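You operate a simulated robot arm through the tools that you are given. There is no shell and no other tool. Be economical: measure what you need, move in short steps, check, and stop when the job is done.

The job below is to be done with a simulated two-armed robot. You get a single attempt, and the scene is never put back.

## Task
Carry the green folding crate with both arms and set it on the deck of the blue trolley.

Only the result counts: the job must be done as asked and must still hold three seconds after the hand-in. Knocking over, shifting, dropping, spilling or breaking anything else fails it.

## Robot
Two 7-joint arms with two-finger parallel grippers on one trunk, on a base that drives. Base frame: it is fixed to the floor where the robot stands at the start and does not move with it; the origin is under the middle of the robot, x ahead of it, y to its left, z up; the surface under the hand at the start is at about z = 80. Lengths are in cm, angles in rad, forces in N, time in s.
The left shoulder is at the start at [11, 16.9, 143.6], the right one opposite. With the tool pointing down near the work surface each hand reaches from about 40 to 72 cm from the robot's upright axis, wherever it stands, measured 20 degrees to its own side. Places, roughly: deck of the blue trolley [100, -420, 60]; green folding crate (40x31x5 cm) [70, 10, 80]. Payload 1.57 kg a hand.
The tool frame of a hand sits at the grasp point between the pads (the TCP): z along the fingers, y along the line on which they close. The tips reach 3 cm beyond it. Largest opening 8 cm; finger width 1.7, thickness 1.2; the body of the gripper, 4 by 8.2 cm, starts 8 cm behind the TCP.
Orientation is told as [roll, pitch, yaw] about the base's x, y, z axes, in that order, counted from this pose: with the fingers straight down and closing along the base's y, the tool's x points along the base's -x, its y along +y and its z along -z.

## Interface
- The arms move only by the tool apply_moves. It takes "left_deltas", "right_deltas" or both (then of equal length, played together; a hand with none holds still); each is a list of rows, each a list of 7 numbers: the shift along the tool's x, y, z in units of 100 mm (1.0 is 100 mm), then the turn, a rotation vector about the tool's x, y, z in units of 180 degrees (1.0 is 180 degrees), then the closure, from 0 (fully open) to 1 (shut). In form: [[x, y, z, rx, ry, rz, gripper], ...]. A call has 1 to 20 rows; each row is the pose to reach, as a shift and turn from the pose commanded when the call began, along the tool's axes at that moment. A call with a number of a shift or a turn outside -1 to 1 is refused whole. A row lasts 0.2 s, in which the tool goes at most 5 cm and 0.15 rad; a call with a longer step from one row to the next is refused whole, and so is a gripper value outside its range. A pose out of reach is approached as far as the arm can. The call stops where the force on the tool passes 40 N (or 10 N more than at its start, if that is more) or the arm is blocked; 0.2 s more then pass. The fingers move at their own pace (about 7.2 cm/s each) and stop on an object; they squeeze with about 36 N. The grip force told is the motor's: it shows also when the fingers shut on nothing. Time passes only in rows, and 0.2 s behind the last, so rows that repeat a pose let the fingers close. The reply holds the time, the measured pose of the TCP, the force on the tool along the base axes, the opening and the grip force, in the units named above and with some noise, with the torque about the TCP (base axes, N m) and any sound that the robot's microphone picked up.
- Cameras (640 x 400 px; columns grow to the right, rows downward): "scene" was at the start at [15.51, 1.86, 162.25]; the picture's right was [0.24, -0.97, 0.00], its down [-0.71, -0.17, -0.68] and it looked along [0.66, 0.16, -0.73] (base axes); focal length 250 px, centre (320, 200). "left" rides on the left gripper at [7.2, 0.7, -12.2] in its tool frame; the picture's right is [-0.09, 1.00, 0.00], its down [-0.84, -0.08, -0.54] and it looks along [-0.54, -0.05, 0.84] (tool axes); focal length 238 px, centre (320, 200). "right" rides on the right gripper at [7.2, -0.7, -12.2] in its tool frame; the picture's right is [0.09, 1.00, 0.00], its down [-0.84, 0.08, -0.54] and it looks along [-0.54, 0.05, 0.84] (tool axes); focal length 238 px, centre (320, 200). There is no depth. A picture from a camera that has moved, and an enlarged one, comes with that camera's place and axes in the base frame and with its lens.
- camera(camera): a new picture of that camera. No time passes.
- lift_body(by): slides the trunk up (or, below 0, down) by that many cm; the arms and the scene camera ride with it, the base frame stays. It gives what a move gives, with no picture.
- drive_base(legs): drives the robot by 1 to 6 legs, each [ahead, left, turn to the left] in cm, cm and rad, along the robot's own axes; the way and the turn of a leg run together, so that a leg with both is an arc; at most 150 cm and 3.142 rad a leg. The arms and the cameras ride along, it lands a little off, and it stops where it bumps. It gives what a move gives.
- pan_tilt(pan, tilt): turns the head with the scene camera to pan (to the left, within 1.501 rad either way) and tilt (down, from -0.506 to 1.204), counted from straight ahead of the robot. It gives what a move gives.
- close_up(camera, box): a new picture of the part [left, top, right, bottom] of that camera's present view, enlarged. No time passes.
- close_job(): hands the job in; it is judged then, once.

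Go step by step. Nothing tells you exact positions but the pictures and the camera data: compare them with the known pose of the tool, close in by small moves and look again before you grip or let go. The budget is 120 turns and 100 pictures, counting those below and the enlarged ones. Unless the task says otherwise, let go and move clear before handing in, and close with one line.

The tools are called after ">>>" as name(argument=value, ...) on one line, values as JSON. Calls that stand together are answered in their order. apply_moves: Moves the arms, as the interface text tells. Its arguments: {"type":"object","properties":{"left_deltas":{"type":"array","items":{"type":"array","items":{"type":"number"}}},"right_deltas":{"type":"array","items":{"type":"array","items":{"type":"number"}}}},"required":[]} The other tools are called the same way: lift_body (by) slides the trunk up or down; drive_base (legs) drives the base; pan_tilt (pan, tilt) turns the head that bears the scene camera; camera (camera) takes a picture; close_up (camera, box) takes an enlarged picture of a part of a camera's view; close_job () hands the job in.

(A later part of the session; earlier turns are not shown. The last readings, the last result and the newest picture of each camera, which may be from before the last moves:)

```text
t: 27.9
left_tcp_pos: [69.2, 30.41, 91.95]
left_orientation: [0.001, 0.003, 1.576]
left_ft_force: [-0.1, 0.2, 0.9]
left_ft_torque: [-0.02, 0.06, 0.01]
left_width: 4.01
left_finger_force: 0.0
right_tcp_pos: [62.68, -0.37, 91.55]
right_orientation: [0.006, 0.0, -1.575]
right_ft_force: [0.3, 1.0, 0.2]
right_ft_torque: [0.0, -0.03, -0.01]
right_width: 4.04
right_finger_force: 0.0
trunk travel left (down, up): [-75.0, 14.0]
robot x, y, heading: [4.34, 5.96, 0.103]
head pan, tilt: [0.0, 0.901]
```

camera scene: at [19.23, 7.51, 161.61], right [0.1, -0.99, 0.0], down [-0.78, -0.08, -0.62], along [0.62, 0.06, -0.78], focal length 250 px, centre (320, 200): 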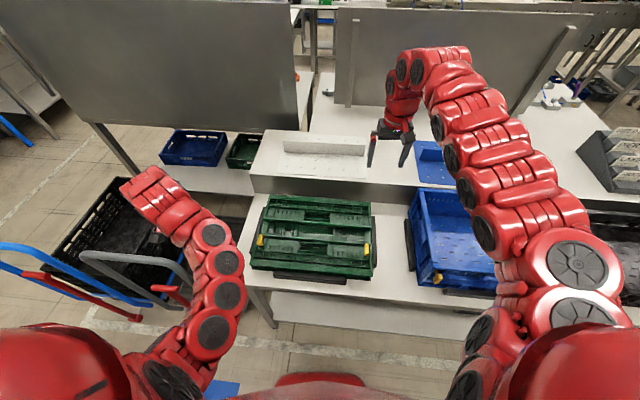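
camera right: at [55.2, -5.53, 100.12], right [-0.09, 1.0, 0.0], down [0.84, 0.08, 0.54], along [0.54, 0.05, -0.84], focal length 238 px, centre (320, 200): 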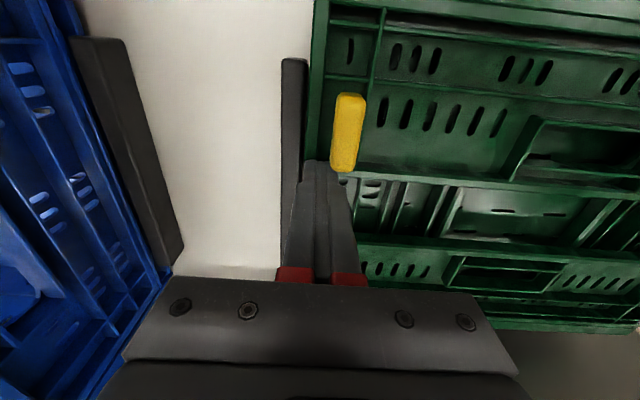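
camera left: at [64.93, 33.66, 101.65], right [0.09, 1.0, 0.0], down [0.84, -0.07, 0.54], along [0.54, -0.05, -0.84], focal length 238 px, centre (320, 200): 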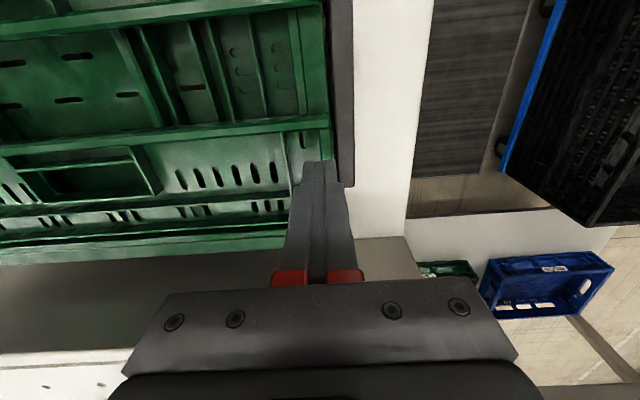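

Both turned without trouble. Let me check alignment over the ridges.

>>> close_up(camera="right", box=[220, 80, 420, 220])

>>> close_up(camera="left", box=[220, 80, 420, 220])

```text
2.86 times, centred on (320, 150) of right
camera zoom: at [61.89, 6.83, 103.81], right [1.0, 0.09, 0.01], down [0.07, -0.84, 0.54], along [0.05, -0.54, -0.84], focal length 681 px, centre (320, 343)
```

zoom: 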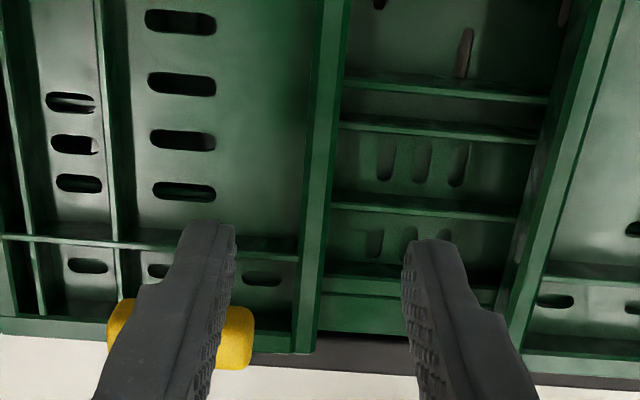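

```text
2.86 times, centred on (320, 150) of left
camera zoom: at [68.51, 23.32, 104.17], right [-1.0, 0.09, 0.0], down [0.07, 0.84, 0.54], along [0.05, 0.54, -0.84], focal length 681 px, centre (320, 343)
```

zoom: 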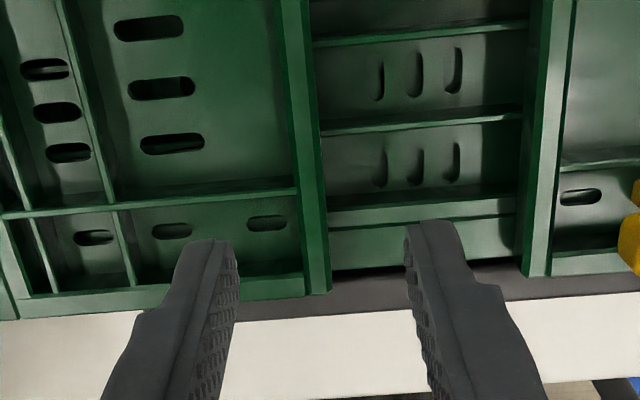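

Alignment is good: right ridge x≈62.6, left ridge x≈69.4. I'll shift left to y≈28.4 to clear a small rib, then lower both to TCP z≈87.

>>> apply_moves(right_deltas=[[0, 0, 0.1, 0, 0, 0, 0.5], [0, 0, 0.2, 0, 0, 0, 0.5], [0, 0, 0.3, 0, 0, 0, 0.5], [0, 0, 0.36, 0, 0, 0, 0.5], [0, 0, 0.4, 0, 0, 0, 0.5], [0, 0, 0.45, 0, 0, 0, 0.5]], left_deltas=[[0.1, -0.02, 0.1, 0, 0, 0, 0.5], [0.2, -0.02, 0.2, 0, 0, 0, 0.5], [0.2, -0.02, 0.3, 0, 0, 0, 0.5], [0.2, -0.02, 0.4, 0, 0, 0, 0.5], [0.2, -0.02, 0.45, 0, 0, 0, 0.5], [0.2, -0.02, 0.49, 0, 0, 0, 0.5]])

>>> close_up(camera="right", box=[220, 80, 420, 220])

>>> close_up(camera="left", box=[220, 80, 420, 220])

```text
t: 29.3
left_tcp_pos: [69.59, 28.46, 87.76]
left_orientation: [-0.012, 0.001, 1.574]
left_ft_force: [-0.9, 0.4, 21.6]
left_ft_torque: [0.06, -0.38, 0.03]
left_width: 3.86
left_finger_force: 0.0
right_tcp_pos: [62.62, -0.46, 87.99]
right_orientation: [0.021, 0.003, -1.575]
right_ft_force: [-3.3, -1.7, 33.9]
right_ft_torque: [-0.07, 1.05, 0.0]
right_width: 4.26
right_finger_force: 1.7
trunk travel left (down, up): [-75.0, 14.0]
robot x, y, heading: [4.1, 6.34, 0.097]
head pan, tilt: [0.0, 0.901]
stopped in row 6 (right hand): the force on the tool passed its limit at 42 N (the readings are from after the stop); the commanded pose is now the measured one
```

```text
2.86 times, centred on (320, 150) of right
camera zoom: at [61.73, 6.81, 100.08], right [1.0, 0.09, 0.02], down [0.06, -0.84, 0.54], along [0.07, -0.54, -0.84], focal length 681 px, centre (320, 343)
```

zoom: 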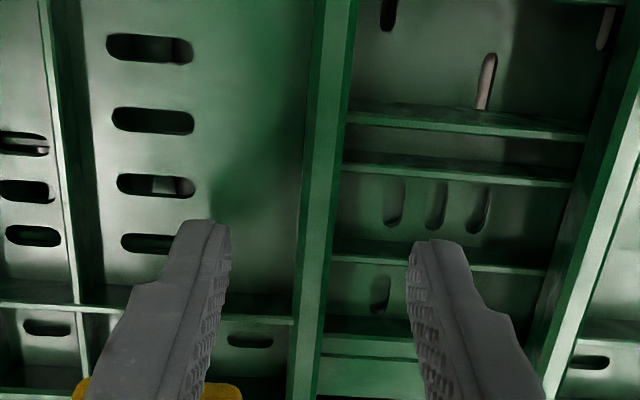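

```text
2.86 times, centred on (320, 150) of left
camera zoom: at [68.63, 21.3, 100.0], right [-1.0, 0.09, -0.01], down [0.07, 0.84, 0.54], along [0.06, 0.54, -0.84], focal length 681 px, centre (320, 343)
```

zoom: 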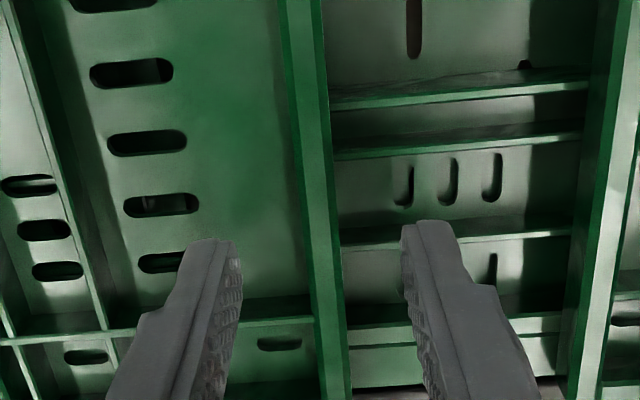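

Both hands met the panel side at tip z≈85, so the panels are effectively solid at their tops and only the middle channel is recessed. I'll raise a little and inspect the front and end faces from the scene camera for an undercut.

>>> apply_moves(right_deltas=[[0, 0, -0.1, 0, 0, 0, 0.5], [0, 0, -0.3, 0, 0, 0, 0.5]], left_deltas=[[0, 0, -0.1, 0, 0, 0, 0.5], [0, 0, -0.3, 0, 0, 0, 0.5]])

>>> close_up(camera="scene", box=[235, 185, 395, 295])

>>> close_up(camera="scene", box=[320, 230, 400, 290])

```text
t: 29.9
left_tcp_pos: [69.42, 28.47, 90.4]
left_orientation: [-0.005, 0.004, 1.572]
left_ft_force: [0.1, 0.4, 0.0]
left_ft_torque: [-0.06, -0.04, -0.01]
left_width: 4.01
left_finger_force: 0.1
right_tcp_pos: [62.59, -0.4, 90.57]
right_orientation: [0.014, 0.002, -1.571]
right_ft_force: [-0.3, -0.5, -0.4]
right_ft_torque: [-0.01, -0.01, 0.02]
right_width: 4.0
right_finger_force: 0.1
trunk travel left (down, up): [-75.0, 14.0]
robot x, y, heading: [4.05, 6.05, 0.101]
head pan, tilt: [0.0, 0.901]
```

```text
3.64 times, centred on (315, 240) of scene
camera zoom: at [18.94, 7.48, 161.62], right [0.1, -0.99, 0.0], down [-0.78, -0.08, -0.62], along [0.62, 0.06, -0.78], focal length 911 px, centre (338, 54)
```

zoom: 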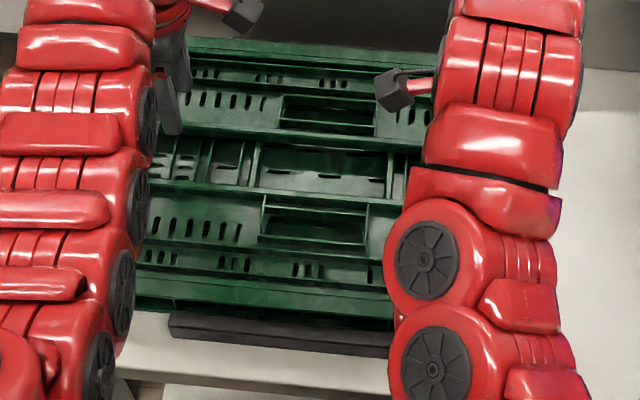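

```text
6.67 times, centred on (360, 260) of scene
camera zoom: at [18.94, 7.48, 161.62], right [0.1, -0.99, 0.0], down [-0.78, -0.08, -0.62], along [0.62, 0.06, -0.78], focal length 1670 px, centre (53, -200)
```

zoom: 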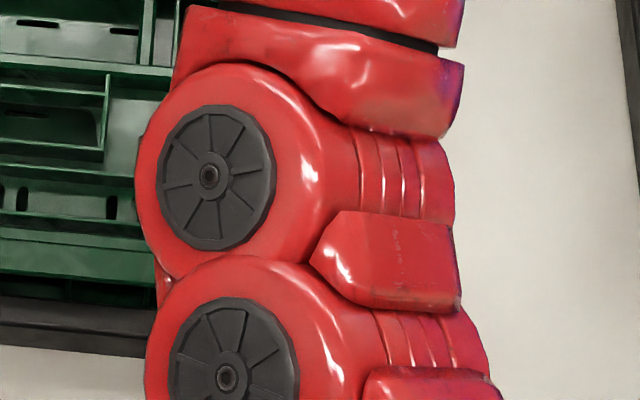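

The panels have rectangular hand holes in the middle (y≈8.6–18.5) right beside the ridges, so the ridge there is the real handle bar. I'll bring the right hand to y≈11 over the front hole and look.

>>> apply_moves(right_deltas=[[0.2, 0, -0.1, 0, 0, 0, 0.5], [0.45, 0, -0.1, 0, 0, 0, 0.5], [0.7, 0, -0.1, 0, 0, 0, 0.5], [0.9, 0, -0.1, 0, 0, 0, 0.5], [1.0, 0, -0.1, 0, 0, 0, 0.5]])

>>> camera(camera="right")

```text
t: 31.1
left_tcp_pos: [69.61, 28.49, 90.24]
left_orientation: [-0.004, 0.001, 1.572]
left_ft_force: [0.4, -0.1, 0.2]
left_ft_torque: [-0.05, -0.02, 0.03]
left_width: 4.01
left_finger_force: 0.0
right_tcp_pos: [62.71, 9.6, 91.53]
right_orientation: [0.012, 0.0, -1.574]
right_ft_force: [-0.2, -0.4, 0.5]
right_ft_torque: [0.0, 0.01, 0.0]
right_width: 3.98
right_finger_force: 0.1
trunk travel left (down, up): [-75.0, 14.0]
robot x, y, heading: [4.37, 5.95, 0.098]
head pan, tilt: [0.0, 0.901]
```

```text
60 pictures are left
camera right: at [61.88, 16.78, 103.72], right [1.0, 0.09, 0.01], down [0.07, -0.84, 0.54], along [0.06, -0.54, -0.84], focal length 238 px, centre (320, 200)
```

right: 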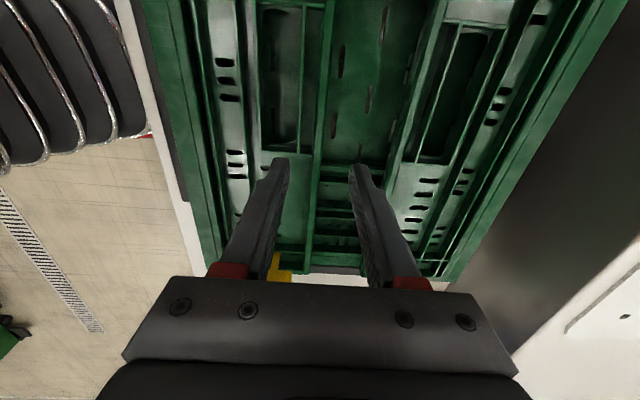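

>>> close_up(camera="right", box=[240, 0, 400, 170])

```text
2.35 times, centred on (320, 85) of right
camera zoom: at [61.88, 16.78, 103.72], right [1.0, 0.09, 0.01], down [0.07, -0.84, 0.54], along [0.06, -0.54, -0.84], focal length 561 px, centre (320, 471)
```

zoom: 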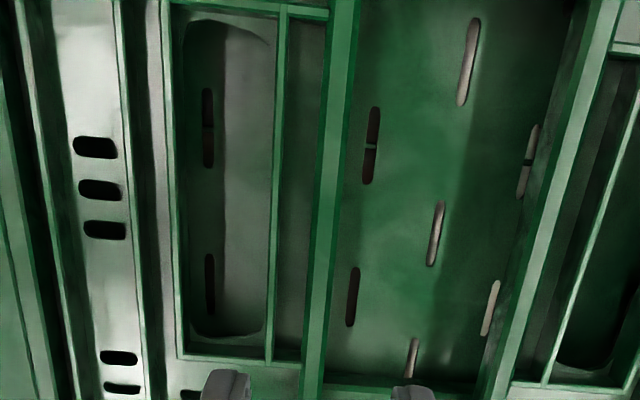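

The hand hole looks open down to the crate floor, and the bar between hole and channel is ~3 cm (x≈60.2–63.2). I'll probe with the right hand straddling that bar at x≈61.7, y≈12.

>>> apply_moves(right_deltas=[[0.12, -0.05, 0, -0.004, 0, 0, 0.425], [0.24, -0.1, 0.1, -0.004, 0, 0, 0.425], [0.24, -0.1, 0.2, -0.004, 0, 0, 0.425], [0.24, -0.1, 0.3, -0.004, 0, 0, 0.425], [0.24, -0.1, 0.34, -0.004, 0, 0, 0.425]])

>>> close_up(camera="right", box=[220, 80, 420, 220])

```text
t: 32.3
left_tcp_pos: [69.59, 28.46, 90.41]
left_orientation: [-0.003, 0.002, 1.573]
left_ft_force: [-0.6, 0.9, -0.5]
left_ft_torque: [-0.02, 0.01, -0.01]
left_width: 4.0
left_finger_force: 0.1
right_tcp_pos: [61.73, 12.06, 88.15]
right_orientation: [0.026, 0.001, -1.573]
right_ft_force: [0.2, 0.1, -0.2]
right_ft_torque: [0.01, 0.02, 0.03]
right_width: 4.62
right_finger_force: 0.0
trunk travel left (down, up): [-75.0, 14.0]
robot x, y, heading: [3.81, 5.38, 0.105]
head pan, tilt: [0.0, 0.901]
```

```text
2.86 times, centred on (320, 150) of right
camera zoom: at [60.75, 19.29, 100.28], right [1.0, 0.09, 0.02], down [0.06, -0.84, 0.54], along [0.07, -0.54, -0.84], focal length 681 px, centre (320, 343)
```

zoom: 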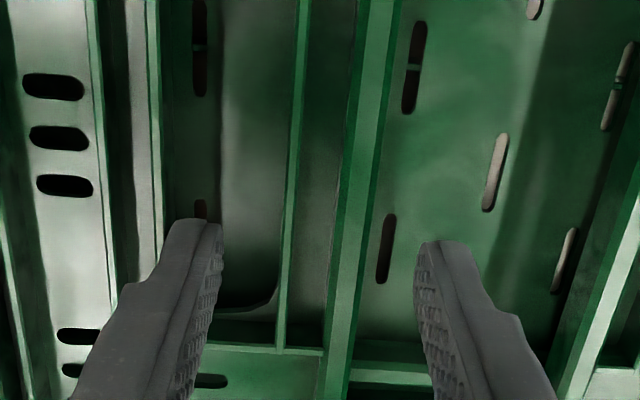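

The finger over the hole needs +0.5 cm in x to be centred. I'll shift and descend gently.

>>> apply_moves(right_deltas=[[0, 0.05, 0, -0.004, 0, 0, 0.425], [0, 0.05, 0.03, -0.006, 0, 0, 0.425], [0, 0.05, 0.06, -0.008, 0, 0, 0.425], [0, 0.05, 0.09, -0.008, 0, 0, 0.425], [0, 0.05, 0.12, -0.008, 0, 0, 0.425]])

```text
t: 33.5
left_tcp_pos: [69.65, 28.46, 90.32]
left_orientation: [-0.005, 0.002, 1.571]
left_ft_force: [0.4, 0.8, 0.4]
left_ft_torque: [0.01, -0.04, -0.02]
left_width: 3.98
left_finger_force: 0.0
right_tcp_pos: [62.33, 12.09, 86.78]
right_orientation: [0.052, 0.001, -1.571]
right_ft_force: [-0.3, 0.1, 0.0]
right_ft_torque: [0.02, -0.02, -0.02]
right_width: 4.6
right_finger_force: 0.1
trunk travel left (down, up): [-75.0, 14.0]
robot x, y, heading: [3.93, 6.17, 0.098]
head pan, tilt: [0.0, 0.901]
```

No contact at tip z≈83.8, so the hole is real in the physics. I'll fix the slight tilt and keep going down until light contact.

>>> apply_moves(right_deltas=[[0, 0, 0.0, 0.008, 0, 0, 0.425], [0, 0, 0.02, 0.016, 0, 0, 0.425], [0, 0, 0.04, 0.016, 0, 0, 0.425], [0, 0, 0.06, 0.016, 0, 0, 0.425], [0, 0, 0.08, 0.016, 0, 0, 0.425], [0, 0, 0.1, 0.016, 0, 0, 0.425]])

```text
t: 34.9
left_tcp_pos: [69.56, 28.49, 90.37]
left_orientation: [-0.004, 0.001, 1.573]
left_ft_force: [0.1, 0.2, 0.9]
left_ft_torque: [-0.01, -0.02, 0.01]
left_width: 3.99
left_finger_force: 0.0
right_tcp_pos: [62.4, 12.09, 85.82]
right_orientation: [0.0, 0.002, -1.573]
right_ft_force: [-0.5, 0.6, -0.6]
right_ft_torque: [-0.01, -0.01, -0.01]
right_width: 4.61
right_finger_force: 0.1
trunk travel left (down, up): [-75.0, 14.0]
robot x, y, heading: [3.72, 5.87, 0.103]
head pan, tilt: [0.0, 0.901]
```

>>> apply_moves(right_deltas=[[0, 0, 0.02, 0, 0, 0, 0.425], [0, 0, 0.04, 0, 0, 0, 0.425], [0, 0, 0.06, 0, 0, 0, 0.425], [0, 0, 0.08, 0, 0, 0, 0.425], [0, 0, 0.1, 0, 0, 0, 0.425]])

>>> close_up(camera="right", box=[220, 80, 420, 220])

```text
t: 36.1
left_tcp_pos: [69.69, 28.44, 90.28]
left_orientation: [-0.004, 0.001, 1.573]
left_ft_force: [0.3, 0.5, -0.9]
left_ft_torque: [0.01, 0.03, -0.01]
left_width: 3.97
left_finger_force: 0.0
right_tcp_pos: [62.43, 12.01, 84.72]
right_orientation: [0.0, 0.0, -1.571]
right_ft_force: [0.1, 0.7, 0.3]
right_ft_torque: [0.01, 0.02, -0.02]
right_width: 4.61
right_finger_force: 0.1
trunk travel left (down, up): [-75.0, 14.0]
robot x, y, heading: [3.94, 5.81, 0.097]
head pan, tilt: [0.0, 0.901]
```

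```text
2.86 times, centred on (320, 150) of right
camera zoom: at [61.77, 19.27, 96.98], right [1.0, 0.09, 0.0], down [0.08, -0.84, 0.54], along [0.05, -0.54, -0.84], focal length 681 px, centre (320, 343)
```

zoom: 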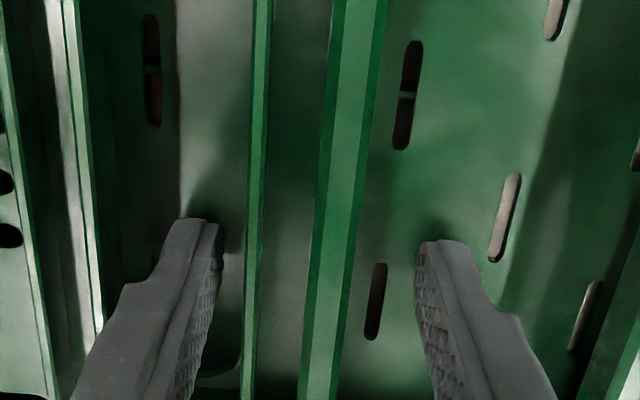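

Tips are at z≈81.7 with no contact, so it's a genuine handle with 3 cm of engagement. I'll tilt the right hand outward (0.3 rad) in place, and bring the left hand, tilted the other way, above the rear hole.

>>> apply_moves(right_deltas=[[0, 0, 0, 0, 0.032, 0, 0.425], [-0.03, -0.02, 0, 0, 0.064, 0, 0.425], [-0.05, -0.03, 0, 0, 0.0955, 0, 0.425], [-0.05, -0.03, 0, 0, 0.0955, 0, 0.425], [-0.05, -0.03, 0, 0, 0.0955, 0, 0.425], [-0.05, -0.03, 0, 0, 0.0955, 0, 0.425], [-0.05, -0.03, 0, 0, 0.0955, 0, 0.425]], left_deltas=[[0, 0, -0.2, 0, 0, 0, 0.425], [0, 0, -0.3, 0, 0.03, 0, 0.425], [0.2, 0.02, -0.3, 0, 0.06, 0, 0.425], [0.4, 0.04, -0.3, 0, 0.0955, 0, 0.425], [0.6, 0.04, -0.3, 0, 0.0955, 0, 0.425], [0.8, 0.04, -0.3, 0, 0.0955, 0, 0.425], [0.96, 0.04, -0.3, 0, 0.0955, 0, 0.425]])

>>> camera(camera="left")

>>> camera(camera="scene")

```text
t: 37.7
left_tcp_pos: [69.22, 18.84, 93.4]
left_orientation: [-0.002, 0.301, 1.572]
left_ft_force: [-0.2, 0.9, 0.5]
left_ft_torque: [0.01, -0.03, 0.01]
left_width: 4.6
left_finger_force: 0.1
right_tcp_pos: [62.21, 11.54, 84.89]
right_orientation: [-0.001, 0.303, -1.573]
right_ft_force: [0.3, -0.9, 0.0]
right_ft_torque: [0.0, 0.0, -0.03]
right_width: 4.58
right_finger_force: 0.0
trunk travel left (down, up): [-75.0, 14.0]
robot x, y, heading: [3.91, 5.95, 0.098]
head pan, tilt: [0.0, 0.901]
```

```text
56 pictures are left
camera left: at [68.45, 15.65, 107.12], right [-1.0, 0.09, -0.03], down [0.07, 0.96, 0.27], along [0.05, 0.27, -0.96], focal length 238 px, centre (320, 200)
```

left: 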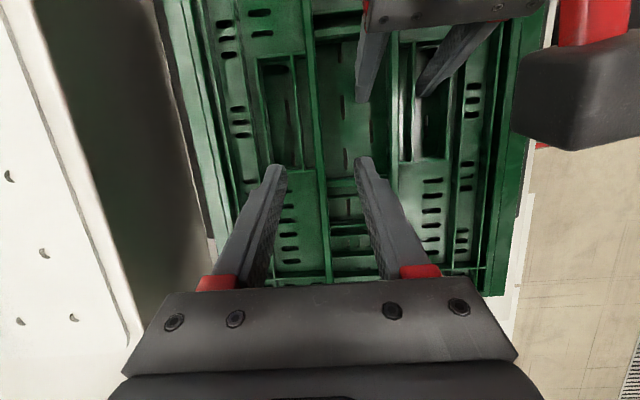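

```text
55 pictures are left
camera scene: at [19.24, 7.5, 161.61], right [0.1, -0.99, 0.0], down [-0.78, -0.08, -0.62], along [0.62, 0.06, -0.78], focal length 250 px, centre (320, 200)
```

scene: 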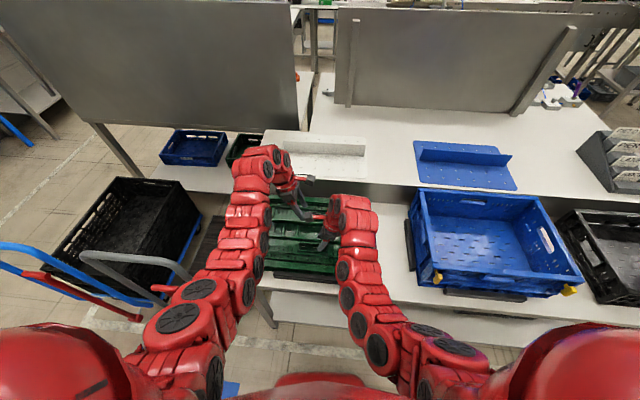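

The hands are well separated. I'll lower the left hand to just above the rear handle and check.

>>> apply_moves(left_deltas=[[0.02, 0, 0.15, 0, 0, 0, 0.425], [0.04, 0, 0.3, 0, 0, 0, 0.425], [0.06, 0, 0.4, 0, 0, 0, 0.425], [0.08, 0, 0.5, 0, 0, 0, 0.425]])

>>> close_up(camera="left", box=[200, 40, 440, 210])

```text
t: 38.7
left_tcp_pos: [69.33, 16.69, 88.76]
left_orientation: [-0.002, 0.302, 1.573]
left_ft_force: [0.2, 0.1, 0.5]
left_ft_torque: [0.0, 0.01, 0.01]
left_width: 4.61
left_finger_force: 0.0
right_tcp_pos: [62.17, 11.56, 84.74]
right_orientation: [0.001, 0.301, -1.572]
right_ft_force: [-0.6, 0.6, -0.4]
right_ft_torque: [-0.02, 0.03, 0.02]
right_width: 4.58
right_finger_force: 0.0
trunk travel left (down, up): [-75.0, 14.0]
robot x, y, heading: [3.87, 6.43, 0.103]
head pan, tilt: [0.0, 0.901]
```

```text
2.35 times, centred on (320, 125) of left
camera zoom: at [68.59, 13.48, 102.51], right [-1.0, 0.09, -0.03], down [0.07, 0.96, 0.27], along [0.05, 0.27, -0.96], focal length 561 px, centre (320, 376)
```

zoom: 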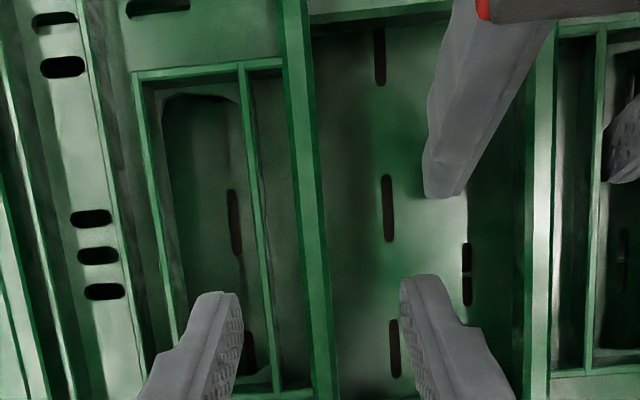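

Centred on the rear hole. Descending 3.9 cm in steps.

>>> apply_moves(left_deltas=[[-0.04, 0, 0.09, 0, 0, 0, 0.425], [-0.08, 0, 0.18, 0, 0, 0, 0.425], [-0.11, 0, 0.25, 0, 0, 0, 0.425], [-0.13, 0, 0.3, 0, 0, 0, 0.425], [-0.15, 0, 0.34, 0, 0, 0, 0.425], [-0.16, 0, 0.37, 0, 0, 0, 0.425]])

>>> close_up(camera="left", box=[200, 40, 440, 210])

```text
t: 40.1
left_tcp_pos: [69.36, 17.15, 84.73]
left_orientation: [-0.003, 0.302, 1.572]
left_ft_force: [0.7, 0.1, -0.5]
left_ft_torque: [0.0, 0.01, 0.0]
left_width: 4.62
left_finger_force: 0.1
right_tcp_pos: [62.21, 11.5, 84.83]
right_orientation: [0.0, 0.302, -1.572]
right_ft_force: [-0.1, -0.9, 0.0]
right_ft_torque: [0.02, 0.02, 0.01]
right_width: 4.6
right_finger_force: 0.0
trunk travel left (down, up): [-75.0, 14.0]
robot x, y, heading: [3.62, 5.93, 0.107]
head pan, tilt: [0.0, 0.901]
```

```text
2.35 times, centred on (320, 125) of left
camera zoom: at [68.58, 13.83, 98.56], right [-1.0, 0.09, -0.03], down [0.07, 0.96, 0.27], along [0.05, 0.27, -0.96], focal length 561 px, centre (320, 376)
```

zoom: 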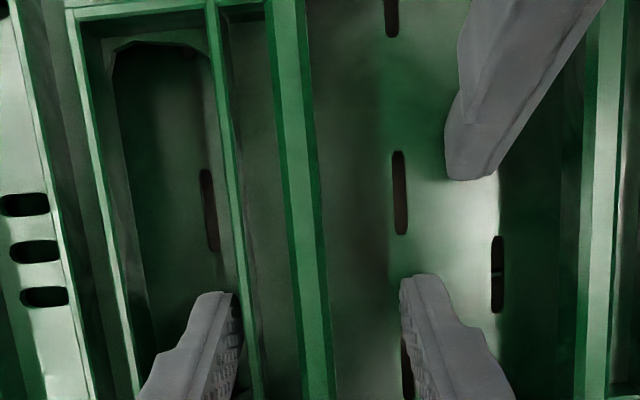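

Left needs +0.6 cm in x to centre on its bar. Then I'll close both grippers.

>>> apply_moves(left_deltas=[[0, -0.03, 0, 0, 0, 0, 0.425], [0, -0.06, 0, 0, 0, 0, 0.425], [0, -0.06, 0, 0, 0, 0, 0.5], [0, -0.06, 0, 0, 0, 0, 0.6], [0, -0.06, 0, 0, 0, 0, 0.7], [0, -0.06, 0, 0, 0, 0, 1], [0, -0.06, 0, 0, 0, 0, 1], [0, -0.06, 0, 0, 0, 0, 1]], right_deltas=[[0, 0, 0, 0, 0, 0, 0.425], [0, -0.02, 0, 0, 0, 0, 0.425], [0, -0.02, 0, 0, 0, 0, 0.5], [0, -0.02, 0, 0, 0, 0, 0.6], [0, -0.02, 0, 0, 0, 0, 0.7], [0, -0.02, 0, 0, 0, 0, 1], [0, -0.02, 0, 0, 0, 0, 1], [0, -0.02, 0, 0, 0, 0, 1]])

>>> close_up(camera="left", box=[200, 40, 440, 210])

>>> close_up(camera="right", box=[200, 40, 440, 210])

```text
t: 41.9
left_tcp_pos: [70.07, 16.93, 84.79]
left_orientation: [-0.005, 0.302, 1.574]
left_ft_force: [13.7, 1.8, 0.6]
left_ft_torque: [0.11, 0.07, -0.35]
left_width: 2.11
left_finger_force: 35.0
right_tcp_pos: [61.85, 11.7, 84.94]
right_orientation: [-0.003, 0.301, -1.573]
right_ft_force: [-10.5, -2.2, 7.1]
right_ft_torque: [0.05, 0.17, 0.27]
right_width: 2.15
right_finger_force: 34.3
trunk travel left (down, up): [-75.0, 14.0]
robot x, y, heading: [4.21, 5.97, 0.1]
head pan, tilt: [0.0, 0.901]
```

```text
2.35 times, centred on (320, 125) of left
camera zoom: at [69.24, 13.89, 98.62], right [-1.0, 0.08, -0.03], down [0.07, 0.96, 0.27], along [0.05, 0.27, -0.96], focal length 561 px, centre (320, 376)
```

zoom: 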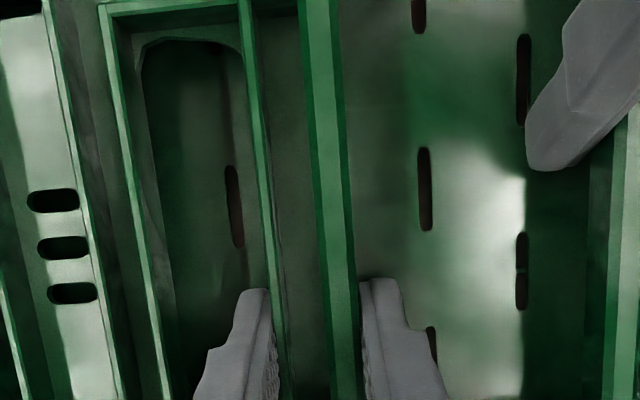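

```text
2.35 times, centred on (320, 125) of right
camera zoom: at [61.24, 14.83, 98.61], right [1.0, 0.09, 0.03], down [0.08, -0.96, 0.27], along [0.05, -0.27, -0.96], focal length 561 px, centre (320, 376)
```

zoom: 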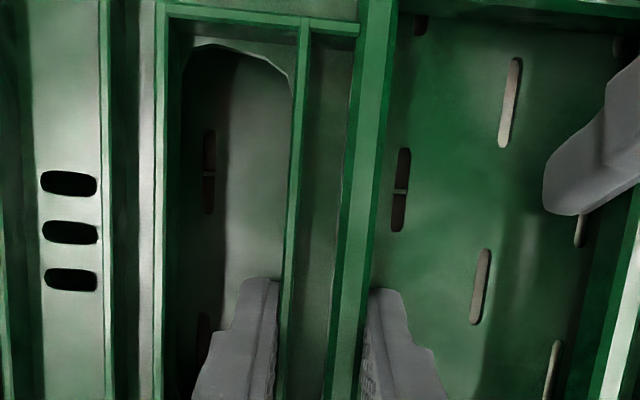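

Both bars are gripped (2.1 cm, ~35 N each). I'll relieve the small sideways strain and test-lift 2 cm with the trunk.

>>> apply_moves(left_deltas=[[0, -0.01, 0, 0, 0, 0, 1], [0, -0.01, 0, 0, 0, 0, 1]], right_deltas=[[0, -0.01, 0, 0, 0, 0, 1], [0, -0.01, 0, 0, 0, 0, 1]])

>>> lift_body(by=2)

>>> camera(camera="scene")

```text
t: 42.5
left_tcp_pos: [70.1, 17.11, 84.8]
left_orientation: [-0.003, 0.302, 1.574]
left_ft_force: [2.2, 4.1, 9.3]
left_ft_torque: [0.24, -0.1, -0.14]
left_width: 2.17
left_finger_force: 34.2
right_tcp_pos: [61.81, 11.61, 84.8]
right_orientation: [0.001, 0.302, -1.572]
right_ft_force: [2.3, -1.8, -0.7]
right_ft_torque: [0.84, -0.15, 0.07]
right_width: 2.17
right_finger_force: 34.4
trunk travel left (down, up): [-75.0, 14.0]
robot x, y, heading: [4.07, 5.67, 0.101]
head pan, tilt: [0.0, 0.901]
```

```text
t: 43.2
left_tcp_pos: [70.12, 16.92, 86.66]
left_orientation: [-0.002, 0.301, 1.572]
left_ft_force: [2.2, 4.2, -4.0]
left_ft_torque: [0.5, 0.39, -0.46]
left_width: 2.12
left_finger_force: 34.6
right_tcp_pos: [61.76, 11.55, 86.74]
right_orientation: [0.0, 0.3, -1.572]
right_ft_force: [-1.5, -3.8, -3.7]
right_ft_torque: [-0.48, -0.34, 0.24]
right_width: 2.14
right_finger_force: 34.6
trunk travel left (down, up): [-77.0, 12.0]
robot x, y, heading: [4.2, 6.31, 0.098]
head pan, tilt: [0.0, 0.901]
```

```text
50 pictures are left
camera scene: at [19.35, 7.52, 163.6], right [0.1, -0.99, 0.0], down [-0.78, -0.08, -0.62], along [0.62, 0.06, -0.78], focal length 250 px, centre (320, 200)
```

scene: 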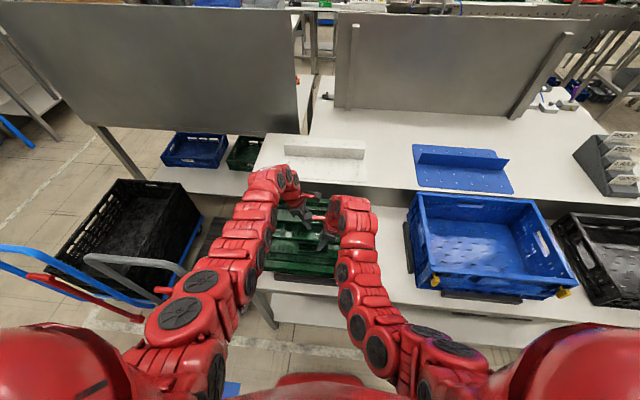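

The load is on the hands (~8 N in total). I'll lift 11 cm more and check that the crate hangs level.

>>> lift_body(by=11)

>>> camera(camera="scene")

>>> camera(camera="left")

```text
t: 44.6
left_tcp_pos: [70.16, 17.09, 97.71]
left_orientation: [-0.001, 0.302, 1.572]
left_ft_force: [-2.9, 6.1, -3.9]
left_ft_torque: [0.11, 0.37, -0.55]
left_width: 2.13
left_finger_force: 34.4
right_tcp_pos: [61.95, 11.59, 97.74]
right_orientation: [0.0, 0.302, -1.573]
right_ft_force: [4.3, -6.0, -4.5]
right_ft_torque: [-0.09, -0.35, -0.21]
right_width: 2.14
right_finger_force: 34.2
trunk travel left (down, up): [-88.0, 1.0]
robot x, y, heading: [4.19, 6.22, 0.096]
head pan, tilt: [0.0, 0.901]
```

```text
49 pictures are left
camera scene: at [19.37, 7.52, 174.59], right [0.1, -0.99, 0.0], down [-0.78, -0.08, -0.62], along [0.62, 0.06, -0.78], focal length 250 px, centre (320, 200)
```

scene: 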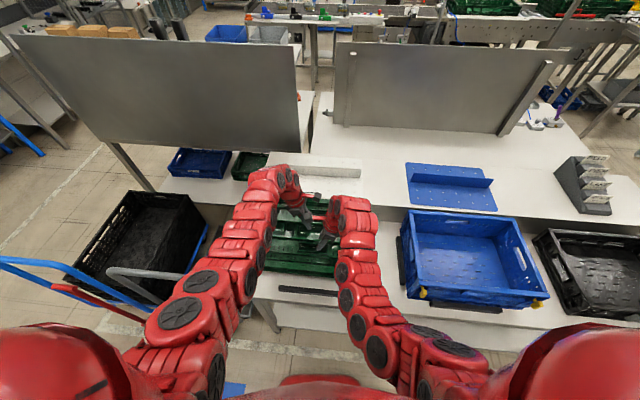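

```text
48 pictures are left
camera left: at [69.36, 13.86, 111.47], right [-1.0, 0.09, -0.03], down [0.07, 0.96, 0.27], along [0.05, 0.27, -0.96], focal length 238 px, centre (320, 200)
```

left: 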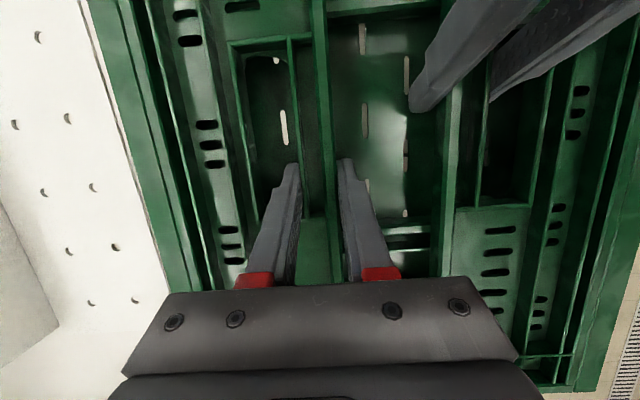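

The crate hangs level and firm. Before reversing, I'll check the space to either side and behind.

>>> pan_tilt(pan=-1.5, tilt=0.3)

>>> camera(camera="scene")

>>> pan_tilt(pan=1.5, tilt=0.4)

>>> camera(camera="scene")

```text
t: 46.2
left_tcp_pos: [70.06, 17.17, 97.72]
left_orientation: [-0.002, 0.302, 1.57]
left_ft_force: [-8.1, 5.9, -3.6]
left_ft_torque: [0.18, 0.36, -0.56]
left_width: 2.16
left_finger_force: 34.4
right_tcp_pos: [61.82, 11.59, 97.75]
right_orientation: [-0.002, 0.303, -1.574]
right_ft_force: [7.8, -6.1, -3.6]
right_ft_torque: [-0.16, -0.4, -0.38]
right_width: 2.12
right_finger_force: 34.1
trunk travel left (down, up): [-88.0, 1.0]
robot x, y, heading: [4.05, 6.09, 0.102]
head pan, tilt: [-1.499, 0.3]
```

```text
47 pictures are left
camera scene: at [13.46, -2.44, 179.83], right [-0.98, -0.17, 0.0], down [-0.05, 0.29, -0.96], along [0.16, -0.94, -0.3], focal length 250 px, centre (320, 200)
```

scene: 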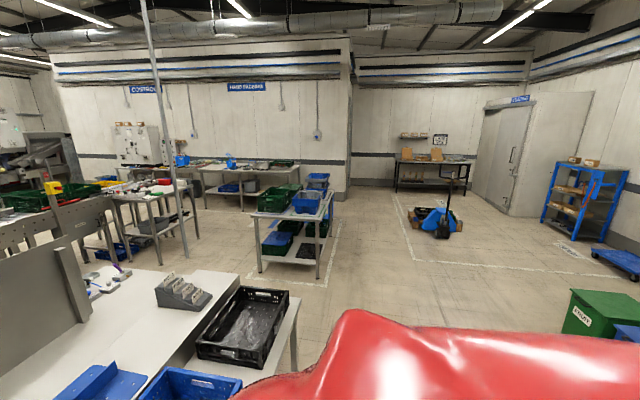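

```text
t: 48.8
left_tcp_pos: [70.2, 17.07, 97.77]
left_orientation: [-0.002, 0.3, 1.573]
left_ft_force: [-10.8, 4.7, -4.1]
left_ft_torque: [0.21, 0.47, -0.58]
left_width: 2.13
left_finger_force: 34.4
right_tcp_pos: [61.87, 11.56, 97.71]
right_orientation: [0.001, 0.301, -1.574]
right_ft_force: [10.8, -5.5, -4.6]
right_ft_torque: [-0.18, -0.44, -0.48]
right_width: 2.16
right_finger_force: 34.7
trunk travel left (down, up): [-88.0, 1.0]
robot x, y, heading: [3.7, 6.07, 0.099]
head pan, tilt: [1.499, 0.4]
```

```text
46 pictures are left
camera scene: at [11.58, 16.02, 178.91], right [1.0, 0.03, 0.0], down [0.01, -0.39, -0.92], along [-0.03, 0.92, -0.39], focal length 250 px, centre (320, 200)
```

scene: 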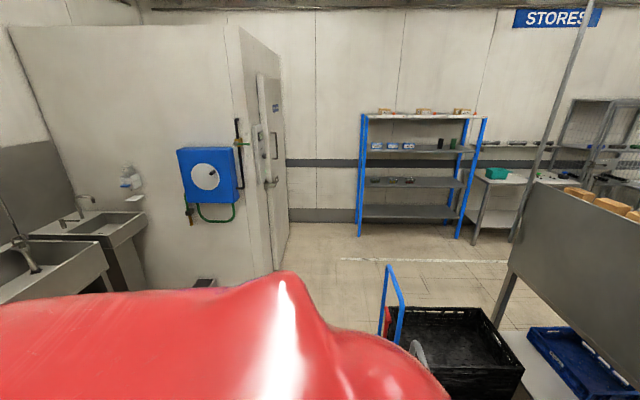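

There's free floor behind and to the right. I'll ease the internal strain, reverse 50 cm, square up to heading 0, then slide right about 150 cm.

>>> apply_moves(left_deltas=[[0, 0.006, 0, 0, 0, 0, 1]], right_deltas=[[0, 0.006, 0, 0, 0, 0, 1]])

>>> drive_base(legs=[[-50, 0, 0], [0, 0, -0.1]])

>>> pan_tilt(pan=-0.9, tilt=0.6)

>>> camera(camera="scene")

```text
t: 49.2
left_tcp_pos: [70.12, 17.19, 97.78]
left_orientation: [-0.004, 0.302, 1.572]
left_ft_force: [-7.9, 6.6, -3.9]
left_ft_torque: [0.05, 0.4, -0.51]
left_width: 2.15
left_finger_force: 34.4
right_tcp_pos: [61.93, 11.62, 97.69]
right_orientation: [-0.001, 0.302, -1.571]
right_ft_force: [7.9, -5.9, -3.0]
right_ft_torque: [0.03, -0.45, -0.41]
right_width: 2.11
right_finger_force: 34.3
trunk travel left (down, up): [-88.0, 1.0]
robot x, y, heading: [3.66, 5.97, 0.1]
head pan, tilt: [1.499, 0.4]
```

```text
t: 52.7
left_tcp_pos: [22.11, 5.54, 97.76]
left_orientation: [-0.003, 0.303, 1.471]
left_ft_force: [5.6, 5.5, -4.7]
left_ft_torque: [0.12, 0.26, -0.39]
left_width: 2.13
left_finger_force: 34.2
right_tcp_pos: [13.33, 0.96, 97.79]
right_orientation: [0.0, 0.299, -1.674]
right_ft_force: [-5.7, -6.2, -4.1]
right_ft_torque: [-0.11, -0.29, 0.12]
right_width: 2.15
right_finger_force: 34.7
trunk travel left (down, up): [-88.0, 1.0]
robot x, y, heading: [-45.2, 1.14, -0.003]
head pan, tilt: [1.499, 0.4]
```

```text
t: 54.9
left_tcp_pos: [21.82, 5.42, 97.82]
left_orientation: [-0.004, 0.302, 1.471]
left_ft_force: [-0.5, 0.7, -3.5]
left_ft_torque: [0.22, 0.27, -0.27]
left_width: 2.13
left_finger_force: 34.5
right_tcp_pos: [13.16, 0.82, 97.71]
right_orientation: [-0.001, 0.301, -1.674]
right_ft_force: [-0.1, 0.1, -4.7]
right_ft_torque: [-0.23, -0.3, 0.23]
right_width: 2.13
right_finger_force: 34.1
trunk travel left (down, up): [-88.0, 1.0]
robot x, y, heading: [-44.95, 1.12, -0.003]
head pan, tilt: [-0.901, 0.6]
```

```text
45 pictures are left
camera scene: at [-31.56, -5.87, 177.08], right [-0.78, -0.62, 0.0], down [-0.35, 0.44, -0.82], along [0.51, -0.65, -0.57], focal length 250 px, centre (320, 200)
```

scene: 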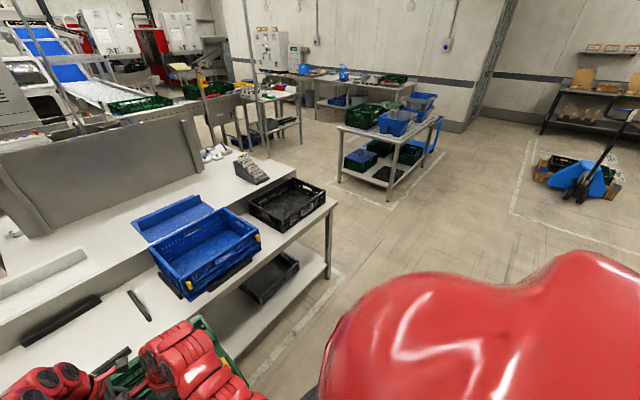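

The way is clear, and a blue handle shows behind the two-tier table. I'm sliding right 270 cm and then looking.

>>> drive_base(legs=[[0, -140, 0], [0, -130, 0]])

>>> pan_tilt(pan=-0.8, tilt=0.6)

>>> camera(camera="scene")

```text
t: 68.0
left_tcp_pos: [24.41, -263.94, 97.73]
left_orientation: [-0.003, 0.302, 1.487]
left_ft_force: [1.2, 2.8, -4.0]
left_ft_torque: [0.09, 0.28, -0.4]
left_width: 2.12
left_finger_force: 34.6
right_tcp_pos: [15.74, -268.82, 97.77]
right_orientation: [-0.001, 0.302, -1.656]
right_ft_force: [-1.1, -1.8, -3.8]
right_ft_torque: [-0.1, -0.26, 0.31]
right_width: 2.14
right_finger_force: 34.7
trunk travel left (down, up): [-88.0, 1.0]
robot x, y, heading: [-42.25, -269.66, 0.016]
head pan, tilt: [-0.901, 0.6]
```

```text
t: 68.7
left_tcp_pos: [24.44, -264.02, 97.69]
left_orientation: [-0.001, 0.302, 1.487]
left_ft_force: [-1.5, -1.5, -3.4]
left_ft_torque: [0.14, 0.3, -0.28]
left_width: 2.14
left_finger_force: 34.5
right_tcp_pos: [15.72, -268.88, 97.78]
right_orientation: [-0.003, 0.302, -1.657]
right_ft_force: [0.8, 1.0, -3.8]
right_ft_torque: [-0.18, -0.32, 0.28]
right_width: 2.12
right_finger_force: 34.3
trunk travel left (down, up): [-88.0, 1.0]
robot x, y, heading: [-42.23, -269.36, 0.014]
head pan, tilt: [-0.799, 0.6]
```

```text
44 pictures are left
camera scene: at [-28.25, -275.76, 177.08], right [-0.71, -0.71, 0.0], down [-0.4, 0.4, -0.82], along [0.58, -0.58, -0.57], focal length 250 px, centre (320, 200)
```

scene: 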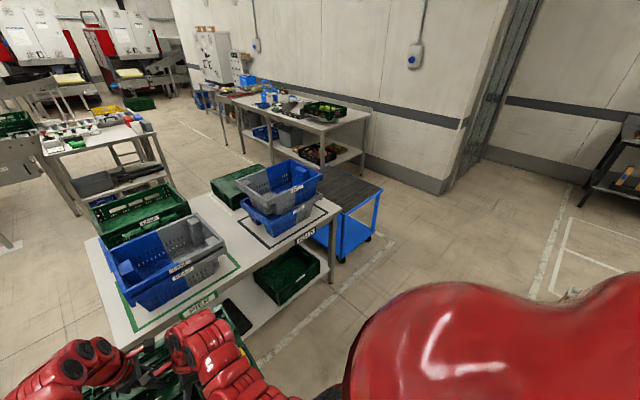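

The trolley has a dark top deck on a blue frame, near [60…, −436…] just past the table. I'll slide right another 150 cm and view it straight on.

>>> drive_base(legs=[[0, -150, -0.014]])

>>> pan_tilt(pan=0.0, tilt=0.6)

>>> camera(camera="scene")

```text
t: 76.2
left_tcp_pos: [25.25, -417.55, 97.73]
left_orientation: [-0.004, 0.3, 1.462]
left_ft_force: [-0.9, 1.9, -3.9]
left_ft_torque: [0.06, 0.38, -0.35]
left_width: 2.13
left_finger_force: 34.6
right_tcp_pos: [16.57, -422.1, 97.64]
right_orientation: [-0.002, 0.301, -1.678]
right_ft_force: [1.4, -1.7, -4.8]
right_ft_torque: [-0.03, -0.37, 0.22]
right_width: 2.11
right_finger_force: 34.4
trunk travel left (down, up): [-88.0, 1.0]
robot x, y, heading: [-41.94, -421.4, -0.009]
head pan, tilt: [-0.799, 0.6]
```

```text
t: 77.3
left_tcp_pos: [25.41, -417.62, 97.84]
left_orientation: [-0.005, 0.302, 1.464]
left_ft_force: [-2.5, -1.1, -4.5]
left_ft_torque: [0.14, 0.31, -0.35]
left_width: 2.13
left_finger_force: 34.4
right_tcp_pos: [16.53, -422.19, 97.84]
right_orientation: [-0.001, 0.302, -1.677]
right_ft_force: [3.0, 1.0, -3.8]
right_ft_torque: [-0.14, -0.32, 0.29]
right_width: 2.13
right_finger_force: 34.6
trunk travel left (down, up): [-88.0, 1.0]
robot x, y, heading: [-41.67, -421.36, -0.009]
head pan, tilt: [0.0, 0.6]
```

```text
43 pictures are left
camera scene: at [-24.9, -421.7, 177.08], right [-0.01, -1.0, 0.0], down [-0.57, 0.0, -0.82], along [0.82, -0.01, -0.57], focal length 250 px, centre (320, 200)
```

scene: 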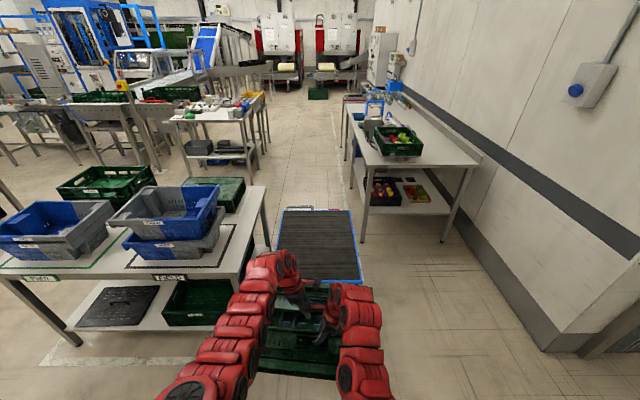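

The deck spans x≈63–130, y≈−394…−447, and is empty. The two-tier table's edge is at y≈−388, so I need to check how far my left elbow sticks out before going in and lowering.

>>> pan_tilt(pan=0.35, tilt=1.1)

>>> camera(camera="scene")

```text
t: 78.2
left_tcp_pos: [25.24, -417.48, 97.79]
left_orientation: [-0.004, 0.302, 1.464]
left_ft_force: [-2.0, 1.1, -3.4]
left_ft_torque: [-0.01, 0.32, -0.4]
left_width: 2.11
left_finger_force: 34.7
right_tcp_pos: [16.57, -422.25, 97.69]
right_orientation: [-0.002, 0.302, -1.68]
right_ft_force: [2.9, -0.4, -3.5]
right_ft_torque: [0.04, -0.3, 0.26]
right_width: 2.12
right_finger_force: 34.2
trunk travel left (down, up): [-88.0, 1.0]
robot x, y, heading: [-41.34, -421.36, -0.004]
head pan, tilt: [0.351, 1.1]
```

```text
42 pictures are left
camera scene: at [-27.8, -419.5, 173.22], right [0.34, -0.94, 0.0], down [-0.84, -0.3, -0.45], along [0.43, 0.15, -0.89], focal length 250 px, centre (320, 200)
```

scene: 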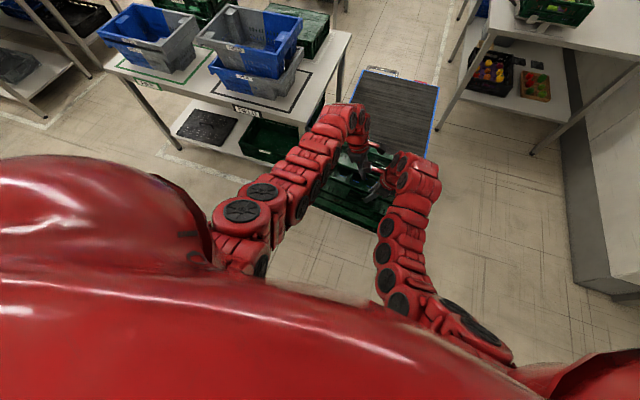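

My left elbow would come within a couple of cm of the table when lowered. So I'll approach with the robot turned left by 0.2 rad and further right; that gives ~10 cm elbow clearance.

>>> drive_base(legs=[[0, -14.4, 0], [0, 0, 0.207]])

>>> pan_tilt(pan=0.0, tilt=0.8)

>>> camera(camera="scene")

```text
t: 80.4
left_tcp_pos: [22.93, -418.01, 97.64]
left_orientation: [-0.005, 0.302, 1.675]
left_ft_force: [-1.7, 0.6, -2.1]
left_ft_torque: [-0.11, 0.33, -0.44]
left_width: 2.17
left_finger_force: 34.0
right_tcp_pos: [15.15, -424.46, 97.66]
right_orientation: [-0.002, 0.302, -1.47]
right_ft_force: [2.7, -0.6, -4.0]
right_ft_torque: [0.09, -0.31, 0.28]
right_width: 2.1
right_finger_force: 34.6
trunk travel left (down, up): [-88.0, 1.0]
robot x, y, heading: [-42.14, -436.06, 0.204]
head pan, tilt: [0.351, 1.1]
```

```text
t: 81.2
left_tcp_pos: [22.71, -418.14, 97.7]
left_orientation: [-0.003, 0.301, 1.676]
left_ft_force: [-1.7, -1.4, -3.6]
left_ft_torque: [-0.01, 0.33, -0.4]
left_width: 2.11
left_finger_force: 35.2
right_tcp_pos: [15.29, -424.38, 97.71]
right_orientation: [-0.002, 0.301, -1.469]
right_ft_force: [1.7, 1.3, -3.6]
right_ft_torque: [0.03, -0.33, 0.33]
right_width: 2.13
right_finger_force: 34.1
trunk travel left (down, up): [-88.0, 1.0]
robot x, y, heading: [-41.73, -435.63, 0.199]
head pan, tilt: [0.0, 0.799]
```

```text
41 pictures are left
camera scene: at [-26.12, -432.61, 175.39], right [0.2, -0.98, 0.0], down [-0.7, -0.15, -0.7], along [0.68, 0.14, -0.72], focal length 250 px, centre (320, 200)
```

scene: 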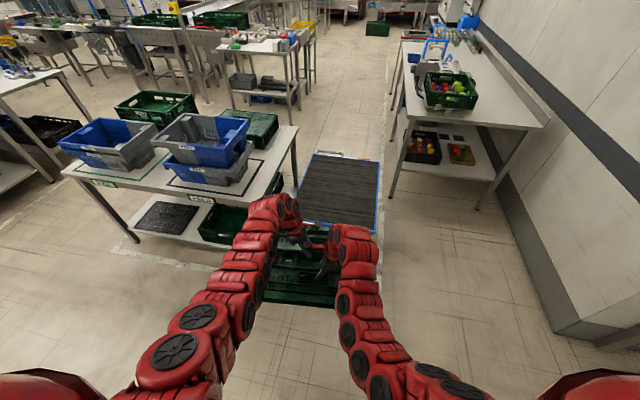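

Deck confirmed: x≈63–131, y≈−393…−446. I'll drive the crate over it in two steps, checking part way.

>>> drive_base(legs=[[46, -8.6, 0]])

>>> camera(camera="scene")

```text
t: 84.0
left_tcp_pos: [69.76, -416.63, 97.76]
left_orientation: [-0.003, 0.303, 1.678]
left_ft_force: [-2.7, -0.3, -3.3]
left_ft_torque: [0.03, 0.32, -0.31]
left_width: 2.13
left_finger_force: 34.5
right_tcp_pos: [62.28, -423.19, 97.75]
right_orientation: [-0.002, 0.302, -1.467]
right_ft_force: [3.1, 1.3, -5.4]
right_ft_torque: [-0.03, -0.31, 0.17]
right_width: 2.11
right_finger_force: 34.6
trunk travel left (down, up): [-88.0, 1.0]
robot x, y, heading: [5.37, -434.52, 0.207]
head pan, tilt: [0.0, 0.799]
```

```text
40 pictures are left
camera scene: at [20.89, -431.5, 175.4], right [0.2, -0.98, 0.0], down [-0.7, -0.15, -0.7], along [0.68, 0.14, -0.72], focal length 250 px, centre (320, 200)
```

scene: 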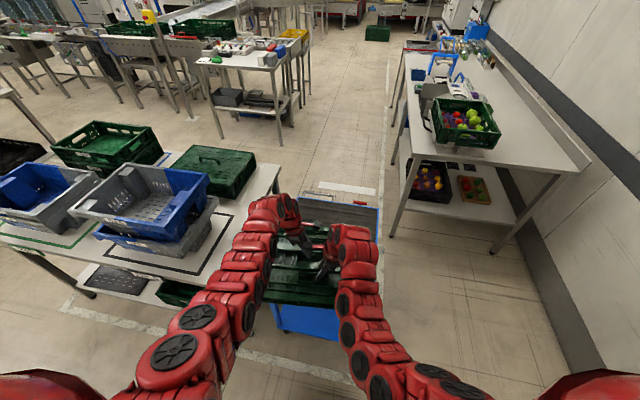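

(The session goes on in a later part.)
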